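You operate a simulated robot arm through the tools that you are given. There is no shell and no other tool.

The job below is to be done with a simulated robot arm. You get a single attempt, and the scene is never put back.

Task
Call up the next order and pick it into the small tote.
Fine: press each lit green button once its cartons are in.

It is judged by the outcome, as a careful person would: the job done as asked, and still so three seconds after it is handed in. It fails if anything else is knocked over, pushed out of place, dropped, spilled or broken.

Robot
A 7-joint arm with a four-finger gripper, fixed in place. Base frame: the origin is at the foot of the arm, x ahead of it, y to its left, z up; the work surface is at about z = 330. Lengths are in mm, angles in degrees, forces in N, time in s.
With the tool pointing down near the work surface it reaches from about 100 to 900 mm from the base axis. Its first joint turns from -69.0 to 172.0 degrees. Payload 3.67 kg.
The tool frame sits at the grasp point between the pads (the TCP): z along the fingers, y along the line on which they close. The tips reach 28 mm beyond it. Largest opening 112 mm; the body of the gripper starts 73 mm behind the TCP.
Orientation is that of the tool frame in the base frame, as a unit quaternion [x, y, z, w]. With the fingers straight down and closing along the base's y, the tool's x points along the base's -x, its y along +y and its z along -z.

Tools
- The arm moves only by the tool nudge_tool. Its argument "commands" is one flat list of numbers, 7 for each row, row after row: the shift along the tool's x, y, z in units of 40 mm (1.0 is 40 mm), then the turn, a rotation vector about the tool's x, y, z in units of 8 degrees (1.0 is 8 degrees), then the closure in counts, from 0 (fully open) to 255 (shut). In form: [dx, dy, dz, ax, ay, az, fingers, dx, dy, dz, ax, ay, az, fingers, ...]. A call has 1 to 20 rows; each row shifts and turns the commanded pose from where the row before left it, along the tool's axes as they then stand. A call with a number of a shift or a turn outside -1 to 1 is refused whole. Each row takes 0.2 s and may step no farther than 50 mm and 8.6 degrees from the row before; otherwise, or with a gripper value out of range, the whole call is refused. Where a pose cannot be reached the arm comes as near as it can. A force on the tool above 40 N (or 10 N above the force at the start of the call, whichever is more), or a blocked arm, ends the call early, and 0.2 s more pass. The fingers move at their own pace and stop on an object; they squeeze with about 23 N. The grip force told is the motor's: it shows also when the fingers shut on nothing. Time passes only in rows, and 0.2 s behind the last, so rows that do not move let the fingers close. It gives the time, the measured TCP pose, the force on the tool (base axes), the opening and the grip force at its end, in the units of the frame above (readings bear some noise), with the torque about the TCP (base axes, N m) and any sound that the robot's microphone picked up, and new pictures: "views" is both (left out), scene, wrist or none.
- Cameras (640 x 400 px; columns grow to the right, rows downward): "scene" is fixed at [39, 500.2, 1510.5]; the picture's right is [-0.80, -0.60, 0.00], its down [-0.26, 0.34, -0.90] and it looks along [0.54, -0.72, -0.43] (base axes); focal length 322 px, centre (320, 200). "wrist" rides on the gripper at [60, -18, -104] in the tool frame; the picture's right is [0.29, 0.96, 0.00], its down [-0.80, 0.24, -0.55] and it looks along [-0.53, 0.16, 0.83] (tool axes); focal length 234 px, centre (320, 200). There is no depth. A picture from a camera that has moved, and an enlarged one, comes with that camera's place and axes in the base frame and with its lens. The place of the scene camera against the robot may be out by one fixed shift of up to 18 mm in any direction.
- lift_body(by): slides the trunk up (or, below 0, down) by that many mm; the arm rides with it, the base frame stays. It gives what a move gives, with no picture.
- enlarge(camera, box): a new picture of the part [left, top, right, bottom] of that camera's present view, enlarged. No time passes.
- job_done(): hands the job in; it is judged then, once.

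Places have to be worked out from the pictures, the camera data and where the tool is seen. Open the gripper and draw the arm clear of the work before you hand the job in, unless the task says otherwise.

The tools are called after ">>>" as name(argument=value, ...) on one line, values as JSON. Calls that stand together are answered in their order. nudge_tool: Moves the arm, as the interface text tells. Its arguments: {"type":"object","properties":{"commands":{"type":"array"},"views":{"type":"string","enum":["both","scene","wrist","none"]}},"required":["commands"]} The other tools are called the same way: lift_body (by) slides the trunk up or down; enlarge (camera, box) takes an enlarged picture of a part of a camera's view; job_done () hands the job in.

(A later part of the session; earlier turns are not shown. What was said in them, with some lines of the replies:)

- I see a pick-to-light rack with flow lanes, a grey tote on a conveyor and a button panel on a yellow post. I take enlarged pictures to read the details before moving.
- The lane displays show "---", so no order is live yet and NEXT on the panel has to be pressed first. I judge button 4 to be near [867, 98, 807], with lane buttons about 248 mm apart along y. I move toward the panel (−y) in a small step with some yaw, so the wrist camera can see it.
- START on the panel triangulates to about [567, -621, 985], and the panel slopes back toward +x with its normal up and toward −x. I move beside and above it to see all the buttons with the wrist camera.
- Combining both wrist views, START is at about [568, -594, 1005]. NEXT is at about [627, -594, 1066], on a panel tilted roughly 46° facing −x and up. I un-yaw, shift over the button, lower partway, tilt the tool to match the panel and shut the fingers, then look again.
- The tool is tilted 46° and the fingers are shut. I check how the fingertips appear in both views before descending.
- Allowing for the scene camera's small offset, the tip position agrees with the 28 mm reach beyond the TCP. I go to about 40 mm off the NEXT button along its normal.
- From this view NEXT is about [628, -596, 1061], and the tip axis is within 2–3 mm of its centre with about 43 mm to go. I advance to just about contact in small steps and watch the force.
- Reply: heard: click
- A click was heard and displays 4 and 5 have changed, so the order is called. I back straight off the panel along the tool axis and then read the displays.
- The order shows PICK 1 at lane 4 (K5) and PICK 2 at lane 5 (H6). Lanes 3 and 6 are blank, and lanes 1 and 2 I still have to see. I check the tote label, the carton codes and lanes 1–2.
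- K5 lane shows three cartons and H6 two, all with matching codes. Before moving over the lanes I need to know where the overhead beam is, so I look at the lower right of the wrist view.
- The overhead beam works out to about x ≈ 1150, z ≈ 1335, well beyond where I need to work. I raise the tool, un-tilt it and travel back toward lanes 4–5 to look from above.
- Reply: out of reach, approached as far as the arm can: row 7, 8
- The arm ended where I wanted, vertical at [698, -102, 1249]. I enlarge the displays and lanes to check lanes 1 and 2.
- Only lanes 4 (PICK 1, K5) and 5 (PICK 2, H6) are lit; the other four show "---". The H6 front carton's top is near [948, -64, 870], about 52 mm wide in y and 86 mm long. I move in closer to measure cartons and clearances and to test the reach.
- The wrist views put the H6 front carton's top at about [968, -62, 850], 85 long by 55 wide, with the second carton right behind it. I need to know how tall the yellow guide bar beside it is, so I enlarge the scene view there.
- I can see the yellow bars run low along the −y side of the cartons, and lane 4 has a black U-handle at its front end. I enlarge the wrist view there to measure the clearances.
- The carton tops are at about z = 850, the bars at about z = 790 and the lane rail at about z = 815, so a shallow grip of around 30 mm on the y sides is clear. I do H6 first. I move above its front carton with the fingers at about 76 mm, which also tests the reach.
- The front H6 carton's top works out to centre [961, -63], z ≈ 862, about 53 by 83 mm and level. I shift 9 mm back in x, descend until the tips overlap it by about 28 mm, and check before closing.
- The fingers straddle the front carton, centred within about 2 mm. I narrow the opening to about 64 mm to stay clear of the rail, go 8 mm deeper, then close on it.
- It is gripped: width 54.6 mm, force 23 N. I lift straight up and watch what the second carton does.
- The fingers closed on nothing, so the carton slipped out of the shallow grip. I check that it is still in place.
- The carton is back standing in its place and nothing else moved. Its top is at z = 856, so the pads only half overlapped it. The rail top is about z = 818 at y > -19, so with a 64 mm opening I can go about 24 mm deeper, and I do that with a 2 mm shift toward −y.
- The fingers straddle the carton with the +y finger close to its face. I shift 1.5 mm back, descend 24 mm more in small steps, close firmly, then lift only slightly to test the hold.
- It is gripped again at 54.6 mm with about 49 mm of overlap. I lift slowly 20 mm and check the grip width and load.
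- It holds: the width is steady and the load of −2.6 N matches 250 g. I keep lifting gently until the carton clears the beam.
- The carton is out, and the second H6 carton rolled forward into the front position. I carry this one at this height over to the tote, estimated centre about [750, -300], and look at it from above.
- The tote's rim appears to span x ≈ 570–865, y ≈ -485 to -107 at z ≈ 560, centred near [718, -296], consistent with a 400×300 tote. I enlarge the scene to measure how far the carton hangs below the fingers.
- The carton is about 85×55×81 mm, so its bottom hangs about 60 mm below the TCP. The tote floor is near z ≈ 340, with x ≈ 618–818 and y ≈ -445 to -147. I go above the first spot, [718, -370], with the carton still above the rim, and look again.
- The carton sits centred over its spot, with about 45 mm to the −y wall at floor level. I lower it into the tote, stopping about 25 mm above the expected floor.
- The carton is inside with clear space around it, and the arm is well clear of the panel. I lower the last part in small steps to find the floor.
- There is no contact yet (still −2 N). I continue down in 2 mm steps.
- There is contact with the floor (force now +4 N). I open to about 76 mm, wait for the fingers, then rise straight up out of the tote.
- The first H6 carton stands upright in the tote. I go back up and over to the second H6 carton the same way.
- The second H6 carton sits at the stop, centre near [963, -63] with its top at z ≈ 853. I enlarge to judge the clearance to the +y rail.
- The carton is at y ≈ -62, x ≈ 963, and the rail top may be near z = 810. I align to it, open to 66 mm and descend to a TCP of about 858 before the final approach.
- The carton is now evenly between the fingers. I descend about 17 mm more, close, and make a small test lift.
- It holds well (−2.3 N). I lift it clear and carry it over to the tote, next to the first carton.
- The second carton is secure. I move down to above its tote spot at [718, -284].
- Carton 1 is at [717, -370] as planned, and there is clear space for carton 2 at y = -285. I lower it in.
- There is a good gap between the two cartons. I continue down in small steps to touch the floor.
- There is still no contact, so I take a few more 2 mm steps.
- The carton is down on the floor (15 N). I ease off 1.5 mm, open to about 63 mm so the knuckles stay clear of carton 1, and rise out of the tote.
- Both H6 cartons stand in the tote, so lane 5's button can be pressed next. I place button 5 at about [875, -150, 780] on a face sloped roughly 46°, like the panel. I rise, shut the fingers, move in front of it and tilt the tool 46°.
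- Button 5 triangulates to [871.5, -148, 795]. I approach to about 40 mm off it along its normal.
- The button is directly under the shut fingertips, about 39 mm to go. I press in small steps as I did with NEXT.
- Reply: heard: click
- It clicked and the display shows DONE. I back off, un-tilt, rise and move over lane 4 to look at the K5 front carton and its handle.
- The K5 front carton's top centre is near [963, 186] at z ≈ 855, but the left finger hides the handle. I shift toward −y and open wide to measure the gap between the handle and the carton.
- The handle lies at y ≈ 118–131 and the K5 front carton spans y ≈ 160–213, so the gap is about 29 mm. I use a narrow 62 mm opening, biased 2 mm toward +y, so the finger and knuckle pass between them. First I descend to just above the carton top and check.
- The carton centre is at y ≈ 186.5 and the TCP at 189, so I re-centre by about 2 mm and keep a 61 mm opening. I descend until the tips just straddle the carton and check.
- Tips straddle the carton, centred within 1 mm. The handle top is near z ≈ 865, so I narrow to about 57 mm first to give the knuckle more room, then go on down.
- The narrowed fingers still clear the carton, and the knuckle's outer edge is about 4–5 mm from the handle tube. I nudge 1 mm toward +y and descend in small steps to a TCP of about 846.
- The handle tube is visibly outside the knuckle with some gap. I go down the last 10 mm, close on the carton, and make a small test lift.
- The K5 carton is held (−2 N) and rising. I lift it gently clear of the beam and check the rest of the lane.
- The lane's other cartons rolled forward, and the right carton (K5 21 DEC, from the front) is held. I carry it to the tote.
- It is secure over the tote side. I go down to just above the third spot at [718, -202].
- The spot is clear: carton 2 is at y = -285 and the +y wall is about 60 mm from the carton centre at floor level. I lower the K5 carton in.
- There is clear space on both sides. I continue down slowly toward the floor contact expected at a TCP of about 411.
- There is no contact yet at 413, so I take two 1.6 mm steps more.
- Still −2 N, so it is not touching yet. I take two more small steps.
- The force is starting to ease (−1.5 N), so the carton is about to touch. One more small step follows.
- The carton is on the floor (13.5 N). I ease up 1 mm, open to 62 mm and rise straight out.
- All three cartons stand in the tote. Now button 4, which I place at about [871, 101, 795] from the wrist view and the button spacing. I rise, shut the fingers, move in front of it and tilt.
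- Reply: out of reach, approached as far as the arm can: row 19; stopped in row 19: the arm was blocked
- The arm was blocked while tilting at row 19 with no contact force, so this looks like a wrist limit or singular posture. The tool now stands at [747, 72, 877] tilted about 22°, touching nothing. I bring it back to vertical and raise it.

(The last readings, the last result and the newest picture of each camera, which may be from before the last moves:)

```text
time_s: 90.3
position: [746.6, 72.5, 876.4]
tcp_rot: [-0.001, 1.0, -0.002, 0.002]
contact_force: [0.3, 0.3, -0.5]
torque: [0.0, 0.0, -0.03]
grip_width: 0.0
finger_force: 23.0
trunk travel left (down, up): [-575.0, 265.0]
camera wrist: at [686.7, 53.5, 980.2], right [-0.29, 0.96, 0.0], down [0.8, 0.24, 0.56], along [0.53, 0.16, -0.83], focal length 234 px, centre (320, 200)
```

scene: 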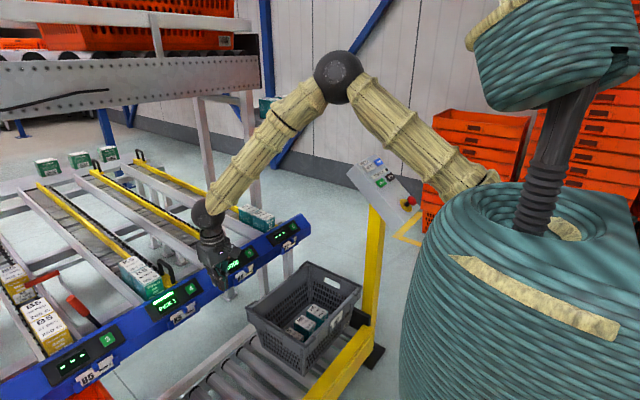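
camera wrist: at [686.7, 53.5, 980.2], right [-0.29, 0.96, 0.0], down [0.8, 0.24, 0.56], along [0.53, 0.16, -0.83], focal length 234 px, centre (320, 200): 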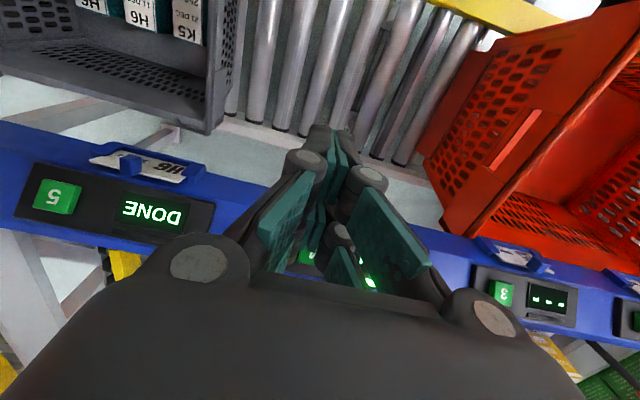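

The tool is vertical again at [747, 72, 876], and nothing was touched. At 46° the tool lines up with the forearm here, so for button 4 I use only a 20° tilt. I move to [820, 101, 930], tilt 20° and look.

>>> nudge_tool(commands=[0, 0, -0.67, 0, 0, 0, 255, 0, 0, -0.67, 0, 0, 0, 255, -0.9175, 0.356, 0, 0, 0, 0, 255, -0.9175, 0.356, 0, 0, 0, 0, 255, 0, 0, 0, 0, -0.833, 0, 255, 0, 0, 0, 0, -0.833, 0, 255, 0, 0, 0, 0, -0.834, 0, 255], views="both")

>>> enlarge(camera="wrist", box=[200, 30, 440, 230])

```text
time_s: 92.1
position: [830.3, 74.4, 928.4]
tcp_rot: [0.026, 0.986, 0.017, 0.165]
contact_force: [-0.5, 0.4, 0.3]
torque: [-0.04, -0.01, 0.02]
grip_width: 0.2
finger_force: 23.1
trunk travel left (down, up): [-575.0, 265.0]
stopped in row 7: the arm was blocked; the commanded pose is now the measured one
camera wrist: at [740.4, 57.0, 1006.0], right [-0.23, 0.97, -0.05], down [0.58, 0.18, 0.79], along [0.78, 0.15, -0.61], focal length 234 px, centre (320, 200)
```

scene: 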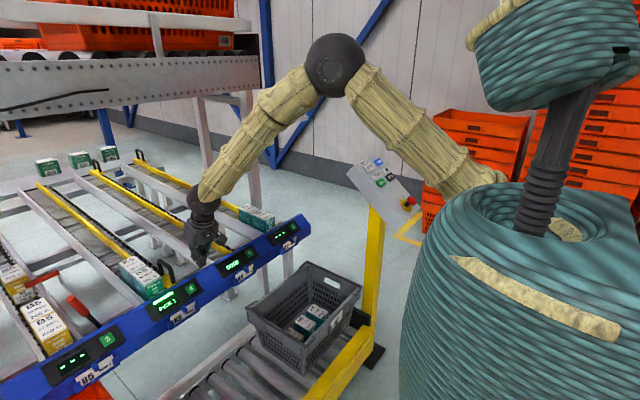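
wrist: 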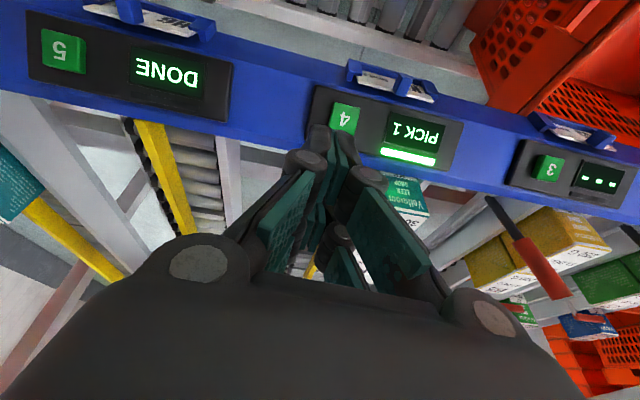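

```text
2.00 times, centred on (320, 130) of wrist
camera zoom: at [740.4, 57.0, 1006.0], right [-0.23, 0.97, -0.05], down [0.58, 0.18, 0.79], along [0.78, 0.15, -0.61], focal length 468 px, centre (320, 340)
```

zoom: 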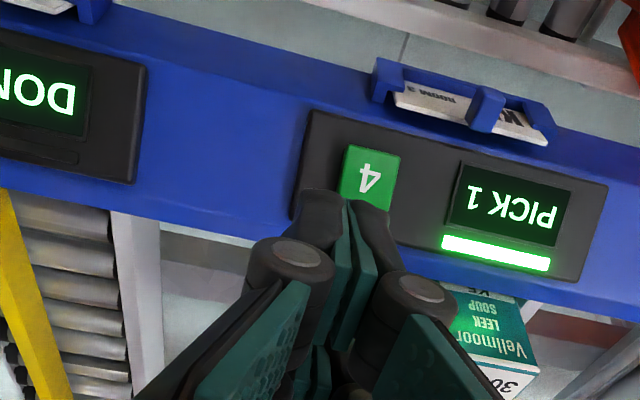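

It blocked again near y ≈ 74, at about 19° of tilt, with no force on the tool. I bring the tool back to vertical and then try to reach x = 850, y = 101 upright.

>>> nudge_tool(commands=[0, 0, 0, 0.081, 0.79, -0.125, 255, 0, 0, 0, 0.081, 0.79, -0.125, 255, 0, 0, 0, 0.081, 0.79, -0.125, 255, -0.25, 0.33, 0, 0, 0, 0, 255, -0.25, 0.33, 0, 0, 0, 0, 255], views="both")

```text
time_s: 93.3
position: [851.0, 102.3, 925.4]
tcp_rot: [-0.001, 1.0, -0.001, 0.0]
contact_force: [0.1, 1.6, -0.5]
torque: [0.03, 0.01, -0.02]
grip_width: 0.1
finger_force: 22.9
trunk travel left (down, up): [-575.0, 265.0]
camera wrist: at [791.4, 83.8, 1030.1], right [-0.29, 0.96, 0.0], down [0.8, 0.24, 0.55], along [0.53, 0.16, -0.83], focal length 234 px, centre (320, 200)
```

scene: 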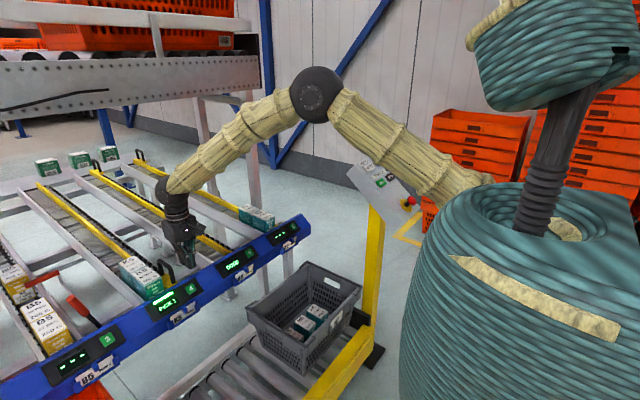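
wrist: 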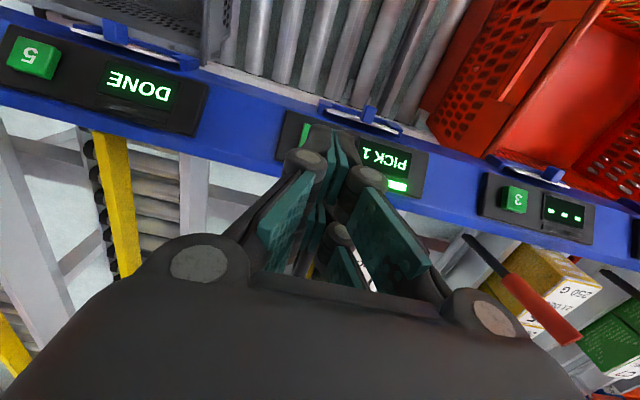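

Upright it reaches [851, 102] fine, so only the tilt at this yaw is the problem, and the blocked yaw error suggests a joint near its limit one way. I turn the tool +90° about its axis, away from that side. This also puts the narrow side of the closed tips along the slope.

>>> nudge_tool(commands=[0, 0, 0, 0, 0, 1, 255, 0, 0, 0, 0, 0, 1, 255, 0, 0, 0, 0, 0, 1, 255, 0, 0, 0, 0, 0, 1, 255, 0, 0, 0, 0, 0, 1, 255, 0, 0, 0, 0, 0, 1, 255, 0, 0, 0, 0, 0, 1, 255, 0, 0, 0, 0, 0, 1, 255, 0, 0, 0, 0, 0, 1, 255, 0, 0, 0, 0, 0, 1, 255, 0, 0, 0, 0, 0, 1, 255, 0, 0, 0, 0, 0, 0.25, 255], views="both")

>>> enlarge(camera="wrist", box=[200, 60, 440, 260])

```text
time_s: 96.1
position: [860.7, 75.6, 932.6]
tcp_rot: [0.722, 0.692, 0.009, -0.011]
contact_force: [0.3, -0.7, -0.2]
torque: [0.01, -0.02, 0.0]
grip_width: 0.0
finger_force: 22.8
trunk travel left (down, up): [-575.0, 265.0]
stopped in row 12: the arm was blocked; the commanded pose is now the measured one
camera wrist: at [846.8, 132.7, 1038.9], right [0.97, 0.25, 0.0], down [0.21, -0.82, 0.53], along [0.14, -0.51, -0.85], focal length 234 px, centre (320, 200)
```

scene: 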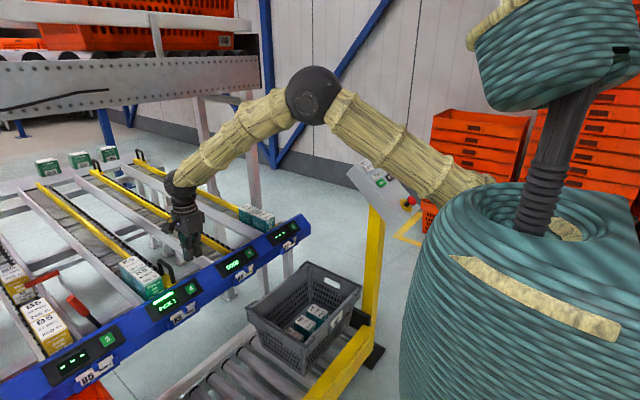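
wrist: 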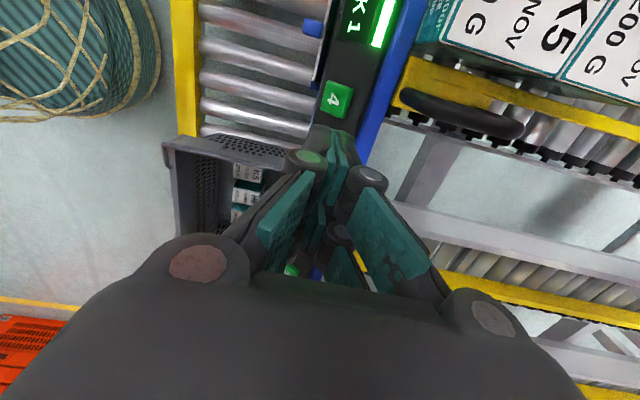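

```text
2.00 times, centred on (320, 160) of wrist
camera zoom: at [846.8, 132.7, 1038.9], right [0.97, 0.25, 0.0], down [0.21, -0.82, 0.53], along [0.14, -0.51, -0.85], focal length 468 px, centre (320, 280)
```

zoom: 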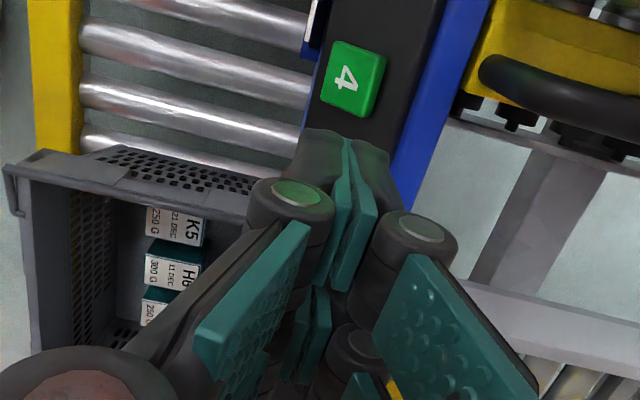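

It blocked right at the end again, with the TCP pushed about 27 mm toward −y and no tool force. The 90° yaw itself was reached. I test whether it can now move back to y ≈ 101 in this yaw.

>>> nudge_tool(commands=[0.32, 0, 0, 0, 0, 0, 255, 0.32, 0.05, 0, 0, 0, 0, 255], views="both")

```text
time_s: 96.7
position: [870.3, 86.9, 939.3]
tcp_rot: [0.729, 0.685, 0.017, -0.02]
contact_force: [0.4, -0.2, 0.1]
torque: [0.0, 0.01, -0.01]
grip_width: 0.0
finger_force: 22.2
trunk travel left (down, up): [-575.0, 265.0]
camera wrist: at [857.3, 142.6, 1046.8], right [0.97, 0.23, 0.01], down [0.19, -0.84, 0.51], along [0.12, -0.49, -0.86], focal length 234 px, centre (320, 200)
```

scene: 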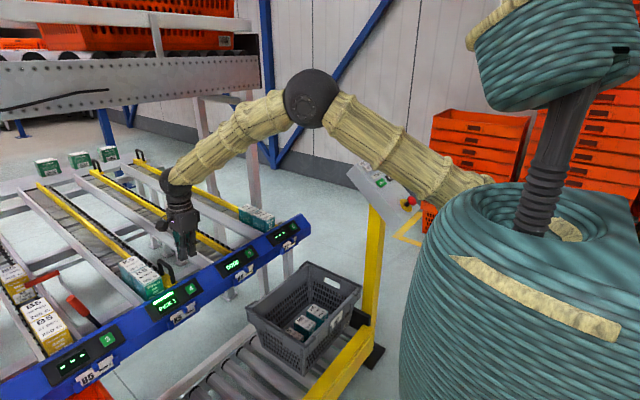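
wrist: 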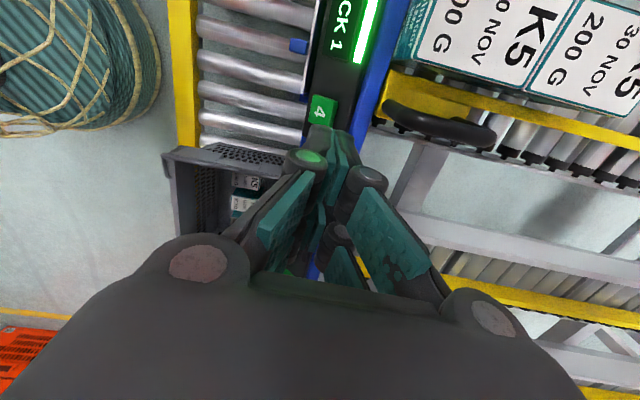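

It only partly follows (y = 87) in this yaw, while yaw 0 upright reached y = 102 without trouble. I turn back to yaw 0 and will press button 4 with an upright tool.

>>> nudge_tool(commands=[0, 0, 0, 0, 0, -1, 255, 0, 0, 0, 0, 0, -1, 255, 0, 0, 0, 0, 0, -1, 255, 0, 0, 0, 0, 0, -1, 255, 0, 0, 0, 0, 0, -1, 255, 0, 0, 0, 0, 0, -1, 255, 0, 0, 0, 0, 0, -1, 255, 0, 0, 0, 0, 0, -1, 255, 0, 0, 0, 0, 0, -1, 255, 0, 0, 0, 0, 0, -1, 255, 0, 0, 0, 0, 0, -1, 255], views="both")

```text
time_s: 99.1
position: [864.4, 103.5, 933.7]
tcp_rot: [0.035, 0.999, 0.013, -0.001]
contact_force: [-0.5, -0.1, -0.3]
torque: [0.02, 0.01, 0.01]
grip_width: 0.0
finger_force: 23.1
trunk travel left (down, up): [-575.0, 265.0]
camera wrist: at [803.6, 87.1, 1038.2], right [-0.22, 0.98, 0.03], down [0.81, 0.17, 0.56], along [0.54, 0.14, -0.83], focal length 234 px, centre (320, 200)
```

scene: 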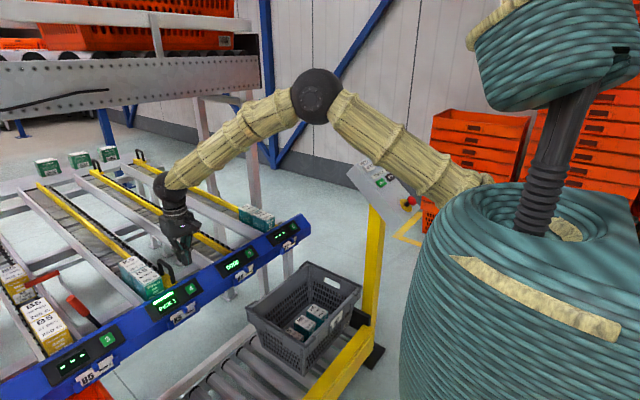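
wrist: 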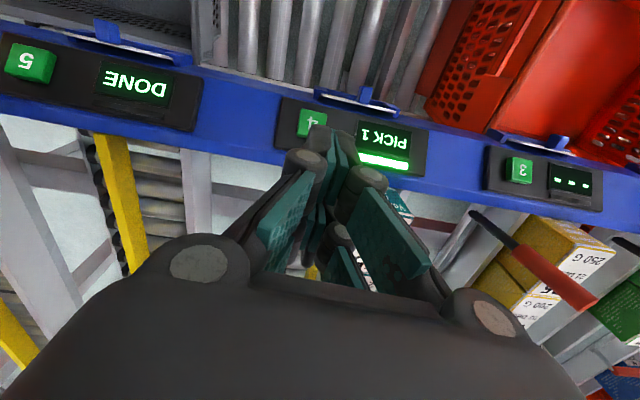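

The tool is back near yaw 0 at [864, 103, 934]. Two views give button 4 at [870, 101, 797]. I true up the orientation and go to [844, 101, 860], so the tip's forward edge will come down on the button.

>>> nudge_tool(commands=[0, 0, 0, 0.186, 0, -0.5, 255, 0.5, -0.06, 0.6, 0, 0, 0, 255, 0, 0, 0.7, 0, 0, 0, 255, 0, 0, 0.5, 0, 0, 0, 255], views="both")

>>> enlarge(camera="wrist", box=[220, 60, 440, 240])

>>> enlarge(camera="scene", box=[120, 220, 240, 320])

```text
time_s: 100.1
position: [840.2, 103.7, 861.2]
tcp_rot: [0.001, 1.0, 0.0, -0.001]
contact_force: [0.1, 0.2, 0.4]
torque: [-0.02, -0.03, -0.02]
grip_width: 0.1
finger_force: 22.9
trunk travel left (down, up): [-575.0, 265.0]
camera wrist: at [782.3, 84.3, 966.9], right [-0.29, 0.96, 0.0], down [0.8, 0.24, 0.55], along [0.53, 0.16, -0.83], focal length 234 px, centre (320, 200)
```

scene: 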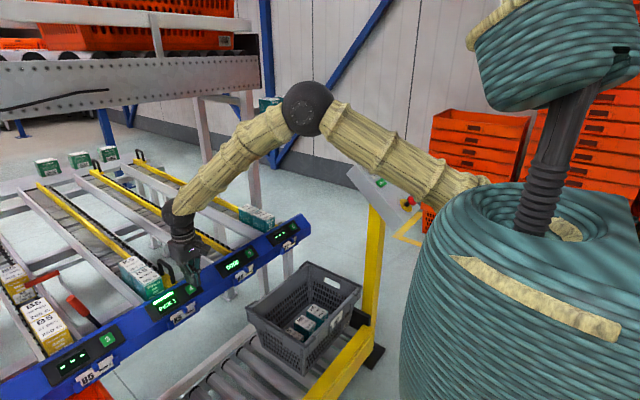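
wrist: 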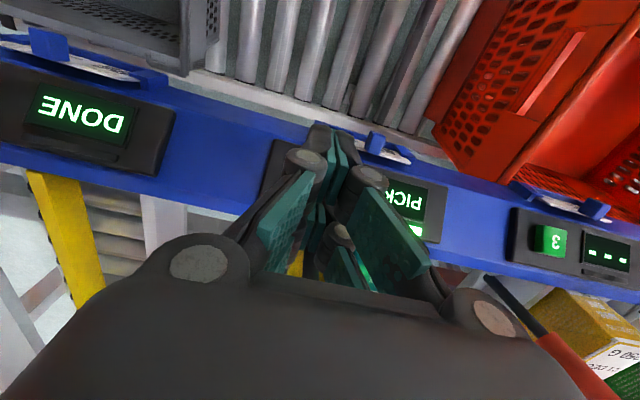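

```text
2.22 times, centred on (330, 150) of wrist
camera zoom: at [782.3, 84.3, 966.9], right [-0.29, 0.96, 0.0], down [0.8, 0.24, 0.55], along [0.53, 0.16, -0.83], focal length 520 px, centre (298, 311)
```

zoom: 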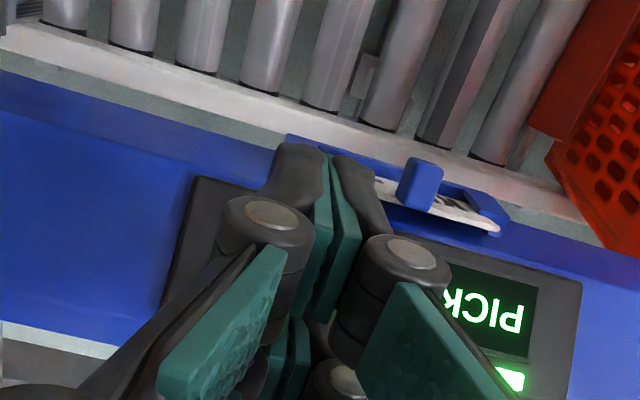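

```text
4.00 times, centred on (180, 270) of scene
camera zoom: at [39.0, 500.2, 1510.5], right [-0.8, -0.6, 0.0], down [-0.26, 0.34, -0.9], along [0.54, -0.72, -0.43], focal length 1286 px, centre (880, -80)
```

zoom: 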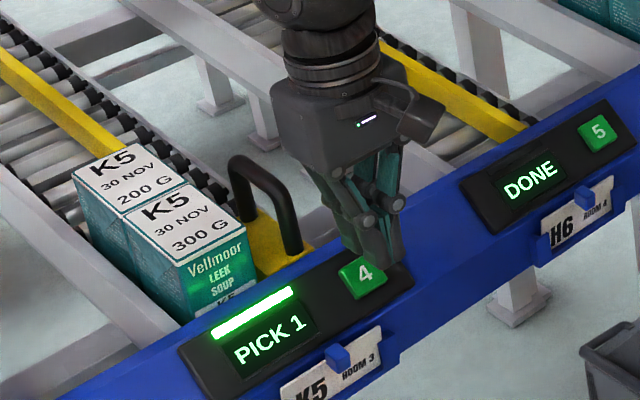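

The tips hang right over button 4, which is also clear in the scene view. I nudge 2 mm forward and come down in small steps.

>>> nudge_tool(commands=[-0.05, -0.04, 0.4, 0, 0, 0, 255, 0, 0, 0.4, 0, 0, 0, 255, 0, 0, 0.08, 0, 0, 0, 255, 0, 0, 0.08, 0, 0, 0, 255], views="both")

>>> enlarge(camera="scene", box=[120, 220, 240, 320])

```text
time_s: 101.1
position: [844.1, 100.0, 824.2]
tcp_rot: [0.0, 1.0, 0.0, -0.001]
contact_force: [-0.1, 0.4, 0.7]
torque: [-0.01, -0.02, 0.03]
grip_width: 5.8
finger_force: 35.7
trunk travel left (down, up): [-575.0, 265.0]
camera wrist: at [785.9, 82.5, 928.6], right [-0.29, 0.96, 0.0], down [0.8, 0.24, 0.55], along [0.53, 0.16, -0.83], focal length 234 px, centre (320, 200)
```

scene: 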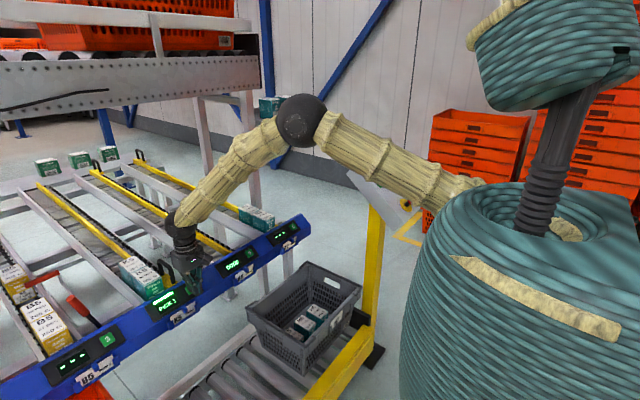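
wrist: 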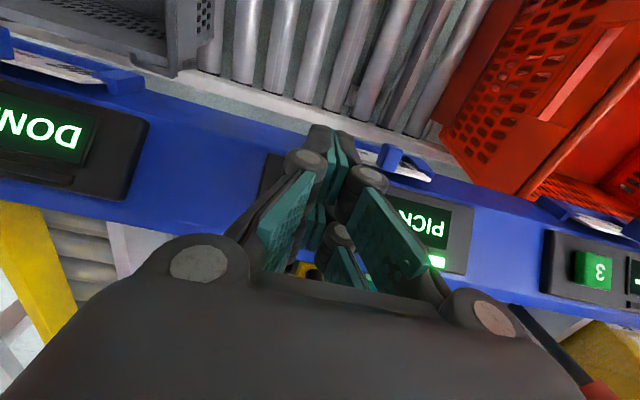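

```text
4.00 times, centred on (180, 270) of scene
camera zoom: at [39.0, 500.2, 1510.5], right [-0.8, -0.6, 0.0], down [-0.26, 0.34, -0.9], along [0.54, -0.72, -0.43], focal length 1286 px, centre (880, -80)
```

zoom: 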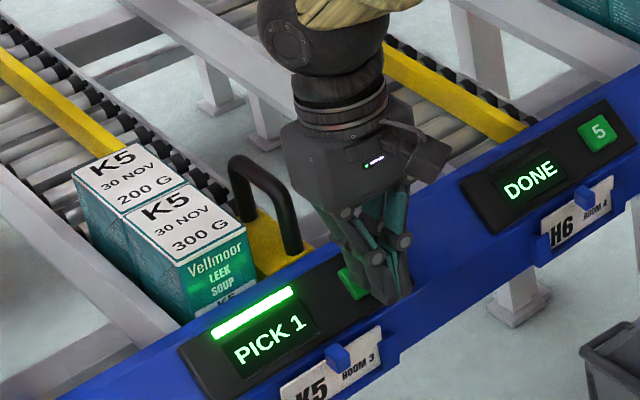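

The fingers show the same slight spread as in the earlier presses, so a light touch has begun, but no click yet and the display still shows PICK 1. I go on down a few mm.

>>> nudge_tool(commands=[0, 0, 0.08, 0, 0, 0, 255, 0, 0, 0.08, 0, 0, 0, 255], views="both")

>>> enlarge(camera="scene", box=[120, 220, 240, 320])

```text
time_s: 101.7
position: [845.8, 100.6, 820.9]
tcp_rot: [0.001, 1.0, 0.0, 0.0]
contact_force: [-2.5, 0.1, 6.7]
torque: [0.01, -0.17, 0.05]
grip_width: 6.0
finger_force: 35.7
trunk travel left (down, up): [-575.0, 265.0]
heard: click
camera wrist: at [785.9, 81.9, 923.3], right [-0.29, 0.96, 0.0], down [0.8, 0.24, 0.55], along [0.53, 0.16, -0.83], focal length 234 px, centre (320, 200)
```

scene: 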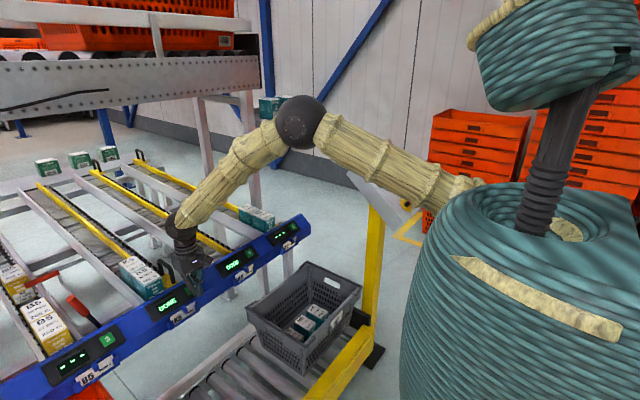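
wrist: 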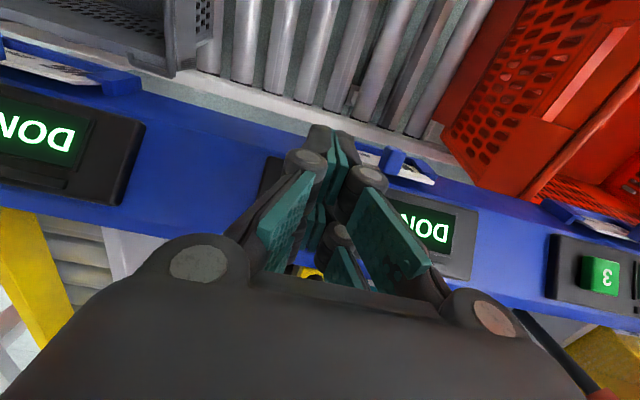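

```text
4.00 times, centred on (180, 270) of scene
camera zoom: at [39.0, 500.2, 1510.5], right [-0.8, -0.6, 0.0], down [-0.26, 0.34, -0.9], along [0.54, -0.72, -0.43], focal length 1286 px, centre (880, -80)
```

zoom: 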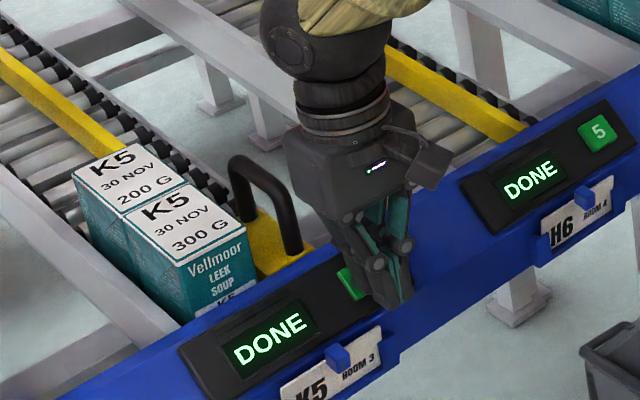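

It clicked and lane 4 now shows DONE. I lift straight off, move back toward the starting area, open the gripper and check everything.

>>> nudge_tool(commands=[0, 0, -0.5, 0, 0, 0, 255, 0, 0, -1, 0, 0, 0, 255, 0, 0, -1, 0, 0, 0, 255, 0, 0, -1, 0, 0, 0, 255, 0, 0, -1, 0, 0, 0, 255, 0.5, -0.8, 0, 0, 0, 0, 255, 0.5, -0.8, 0, 0, 0, 0, 255, 0.5, -0.8, 0, 0, 0, 0, 255, 0.5, -0.8, 0, 0, 0, 0, 255, 0.3, -0.8, -0.4, 0, 0, 0, 0, 0, 0, -1, 0, 0, 0, 0, 0, 0, -1, 0, 0, 0, 0, 0, 0, -1, 0, 0, 0, 0, 0, 0, -1, 0, 0, 0, 0, 0, 0, -1, 0, 0, 0, 0, 0, 0, -1, 0, 0, 0, 0], views="both")

>>> enlarge(camera="wrist", box=[160, 60, 640, 300])

>>> enlarge(camera="scene", box=[0, 180, 380, 400])

```text
time_s: 105.1
position: [751.9, -57.7, 1255.5]
tcp_rot: [0.002, 1.0, 0.001, -0.002]
contact_force: [-0.8, 0.3, 0.5]
torque: [0.01, -0.05, -0.01]
grip_width: 112.2
finger_force: 0.1
trunk travel left (down, up): [-575.0, 265.0]
camera wrist: at [693.5, -77.5, 1360.0], right [-0.29, 0.96, 0.0], down [0.8, 0.24, 0.55], along [0.53, 0.16, -0.83], focal length 234 px, centre (320, 200)
```

scene: 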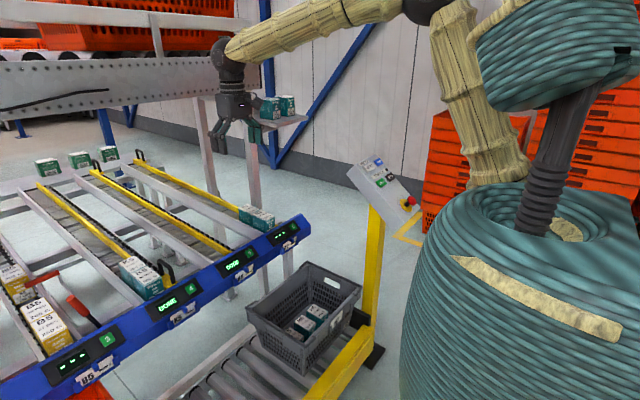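
wrist: 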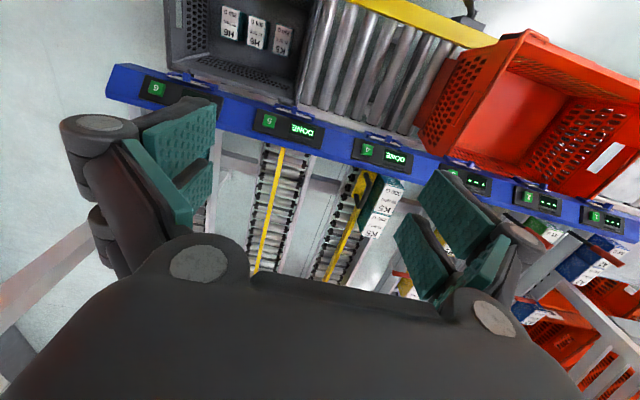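

```text
1.33 times, centred on (400, 180) of wrist
camera zoom: at [693.5, -77.5, 1360.0], right [-0.29, 0.96, 0.0], down [0.8, 0.24, 0.55], along [0.53, 0.16, -0.83], focal length 312 px, centre (213, 227)
```

zoom: 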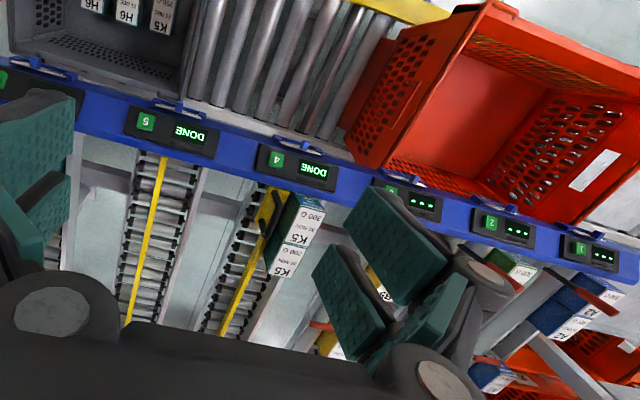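

```text
1.68 times, centred on (190, 290) of scene
camera zoom: at [39.0, 500.2, 1510.5], right [-0.8, -0.6, 0.0], down [-0.26, 0.34, -0.9], along [0.54, -0.72, -0.43], focal length 542 px, centre (539, 48)
```

zoom: 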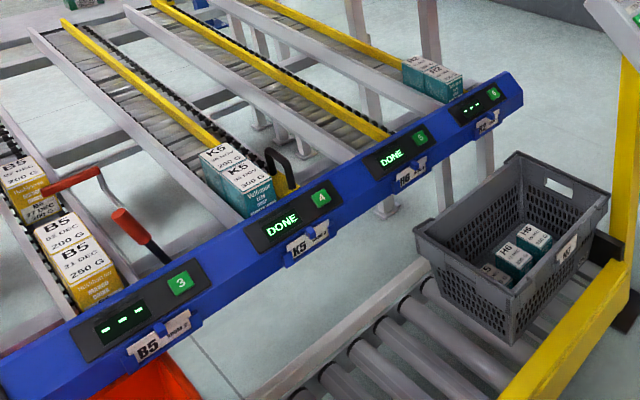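

Lanes 4 and 5 both show DONE and all other lanes show "---". The one K5 and two H6 cartons stand in the grey tote, the other cartons are in place, and the gripper is open and clear. I hand the job in.

>>> job_done()

```text
The job is handed in.
```

The order is picked into the small grey tote: one K5 carton from lane 4 and two H6 cartons from lane 5. I pressed NEXT once to call it up, and I pressed green buttons 5 and 4 once each after their cartons were in. Both lanes show DONE, and the other four lanes showed "---" throughout.

- **Cartons used:** I took the front carton each time. For K5 that was the one dated 21 DEC, although the two behind it were dated 30 NOV.
- **First pick slipped:** my first grip on the front H6 carton was too shallow and slid off. The carton stayed standing in its place, and the second grip held.
- **Arm blocked:** the arm stopped itself a few times while I was lining up for button 4, with no force on the tool. I pressed that button with the gripper upright instead.

At the last look, all three cartons stood upright in the tote. I saw nothing else knocked over or moved, apart from the cartons behind rolling forward in their lanes. The gripper was open and clear when I handed the job in.
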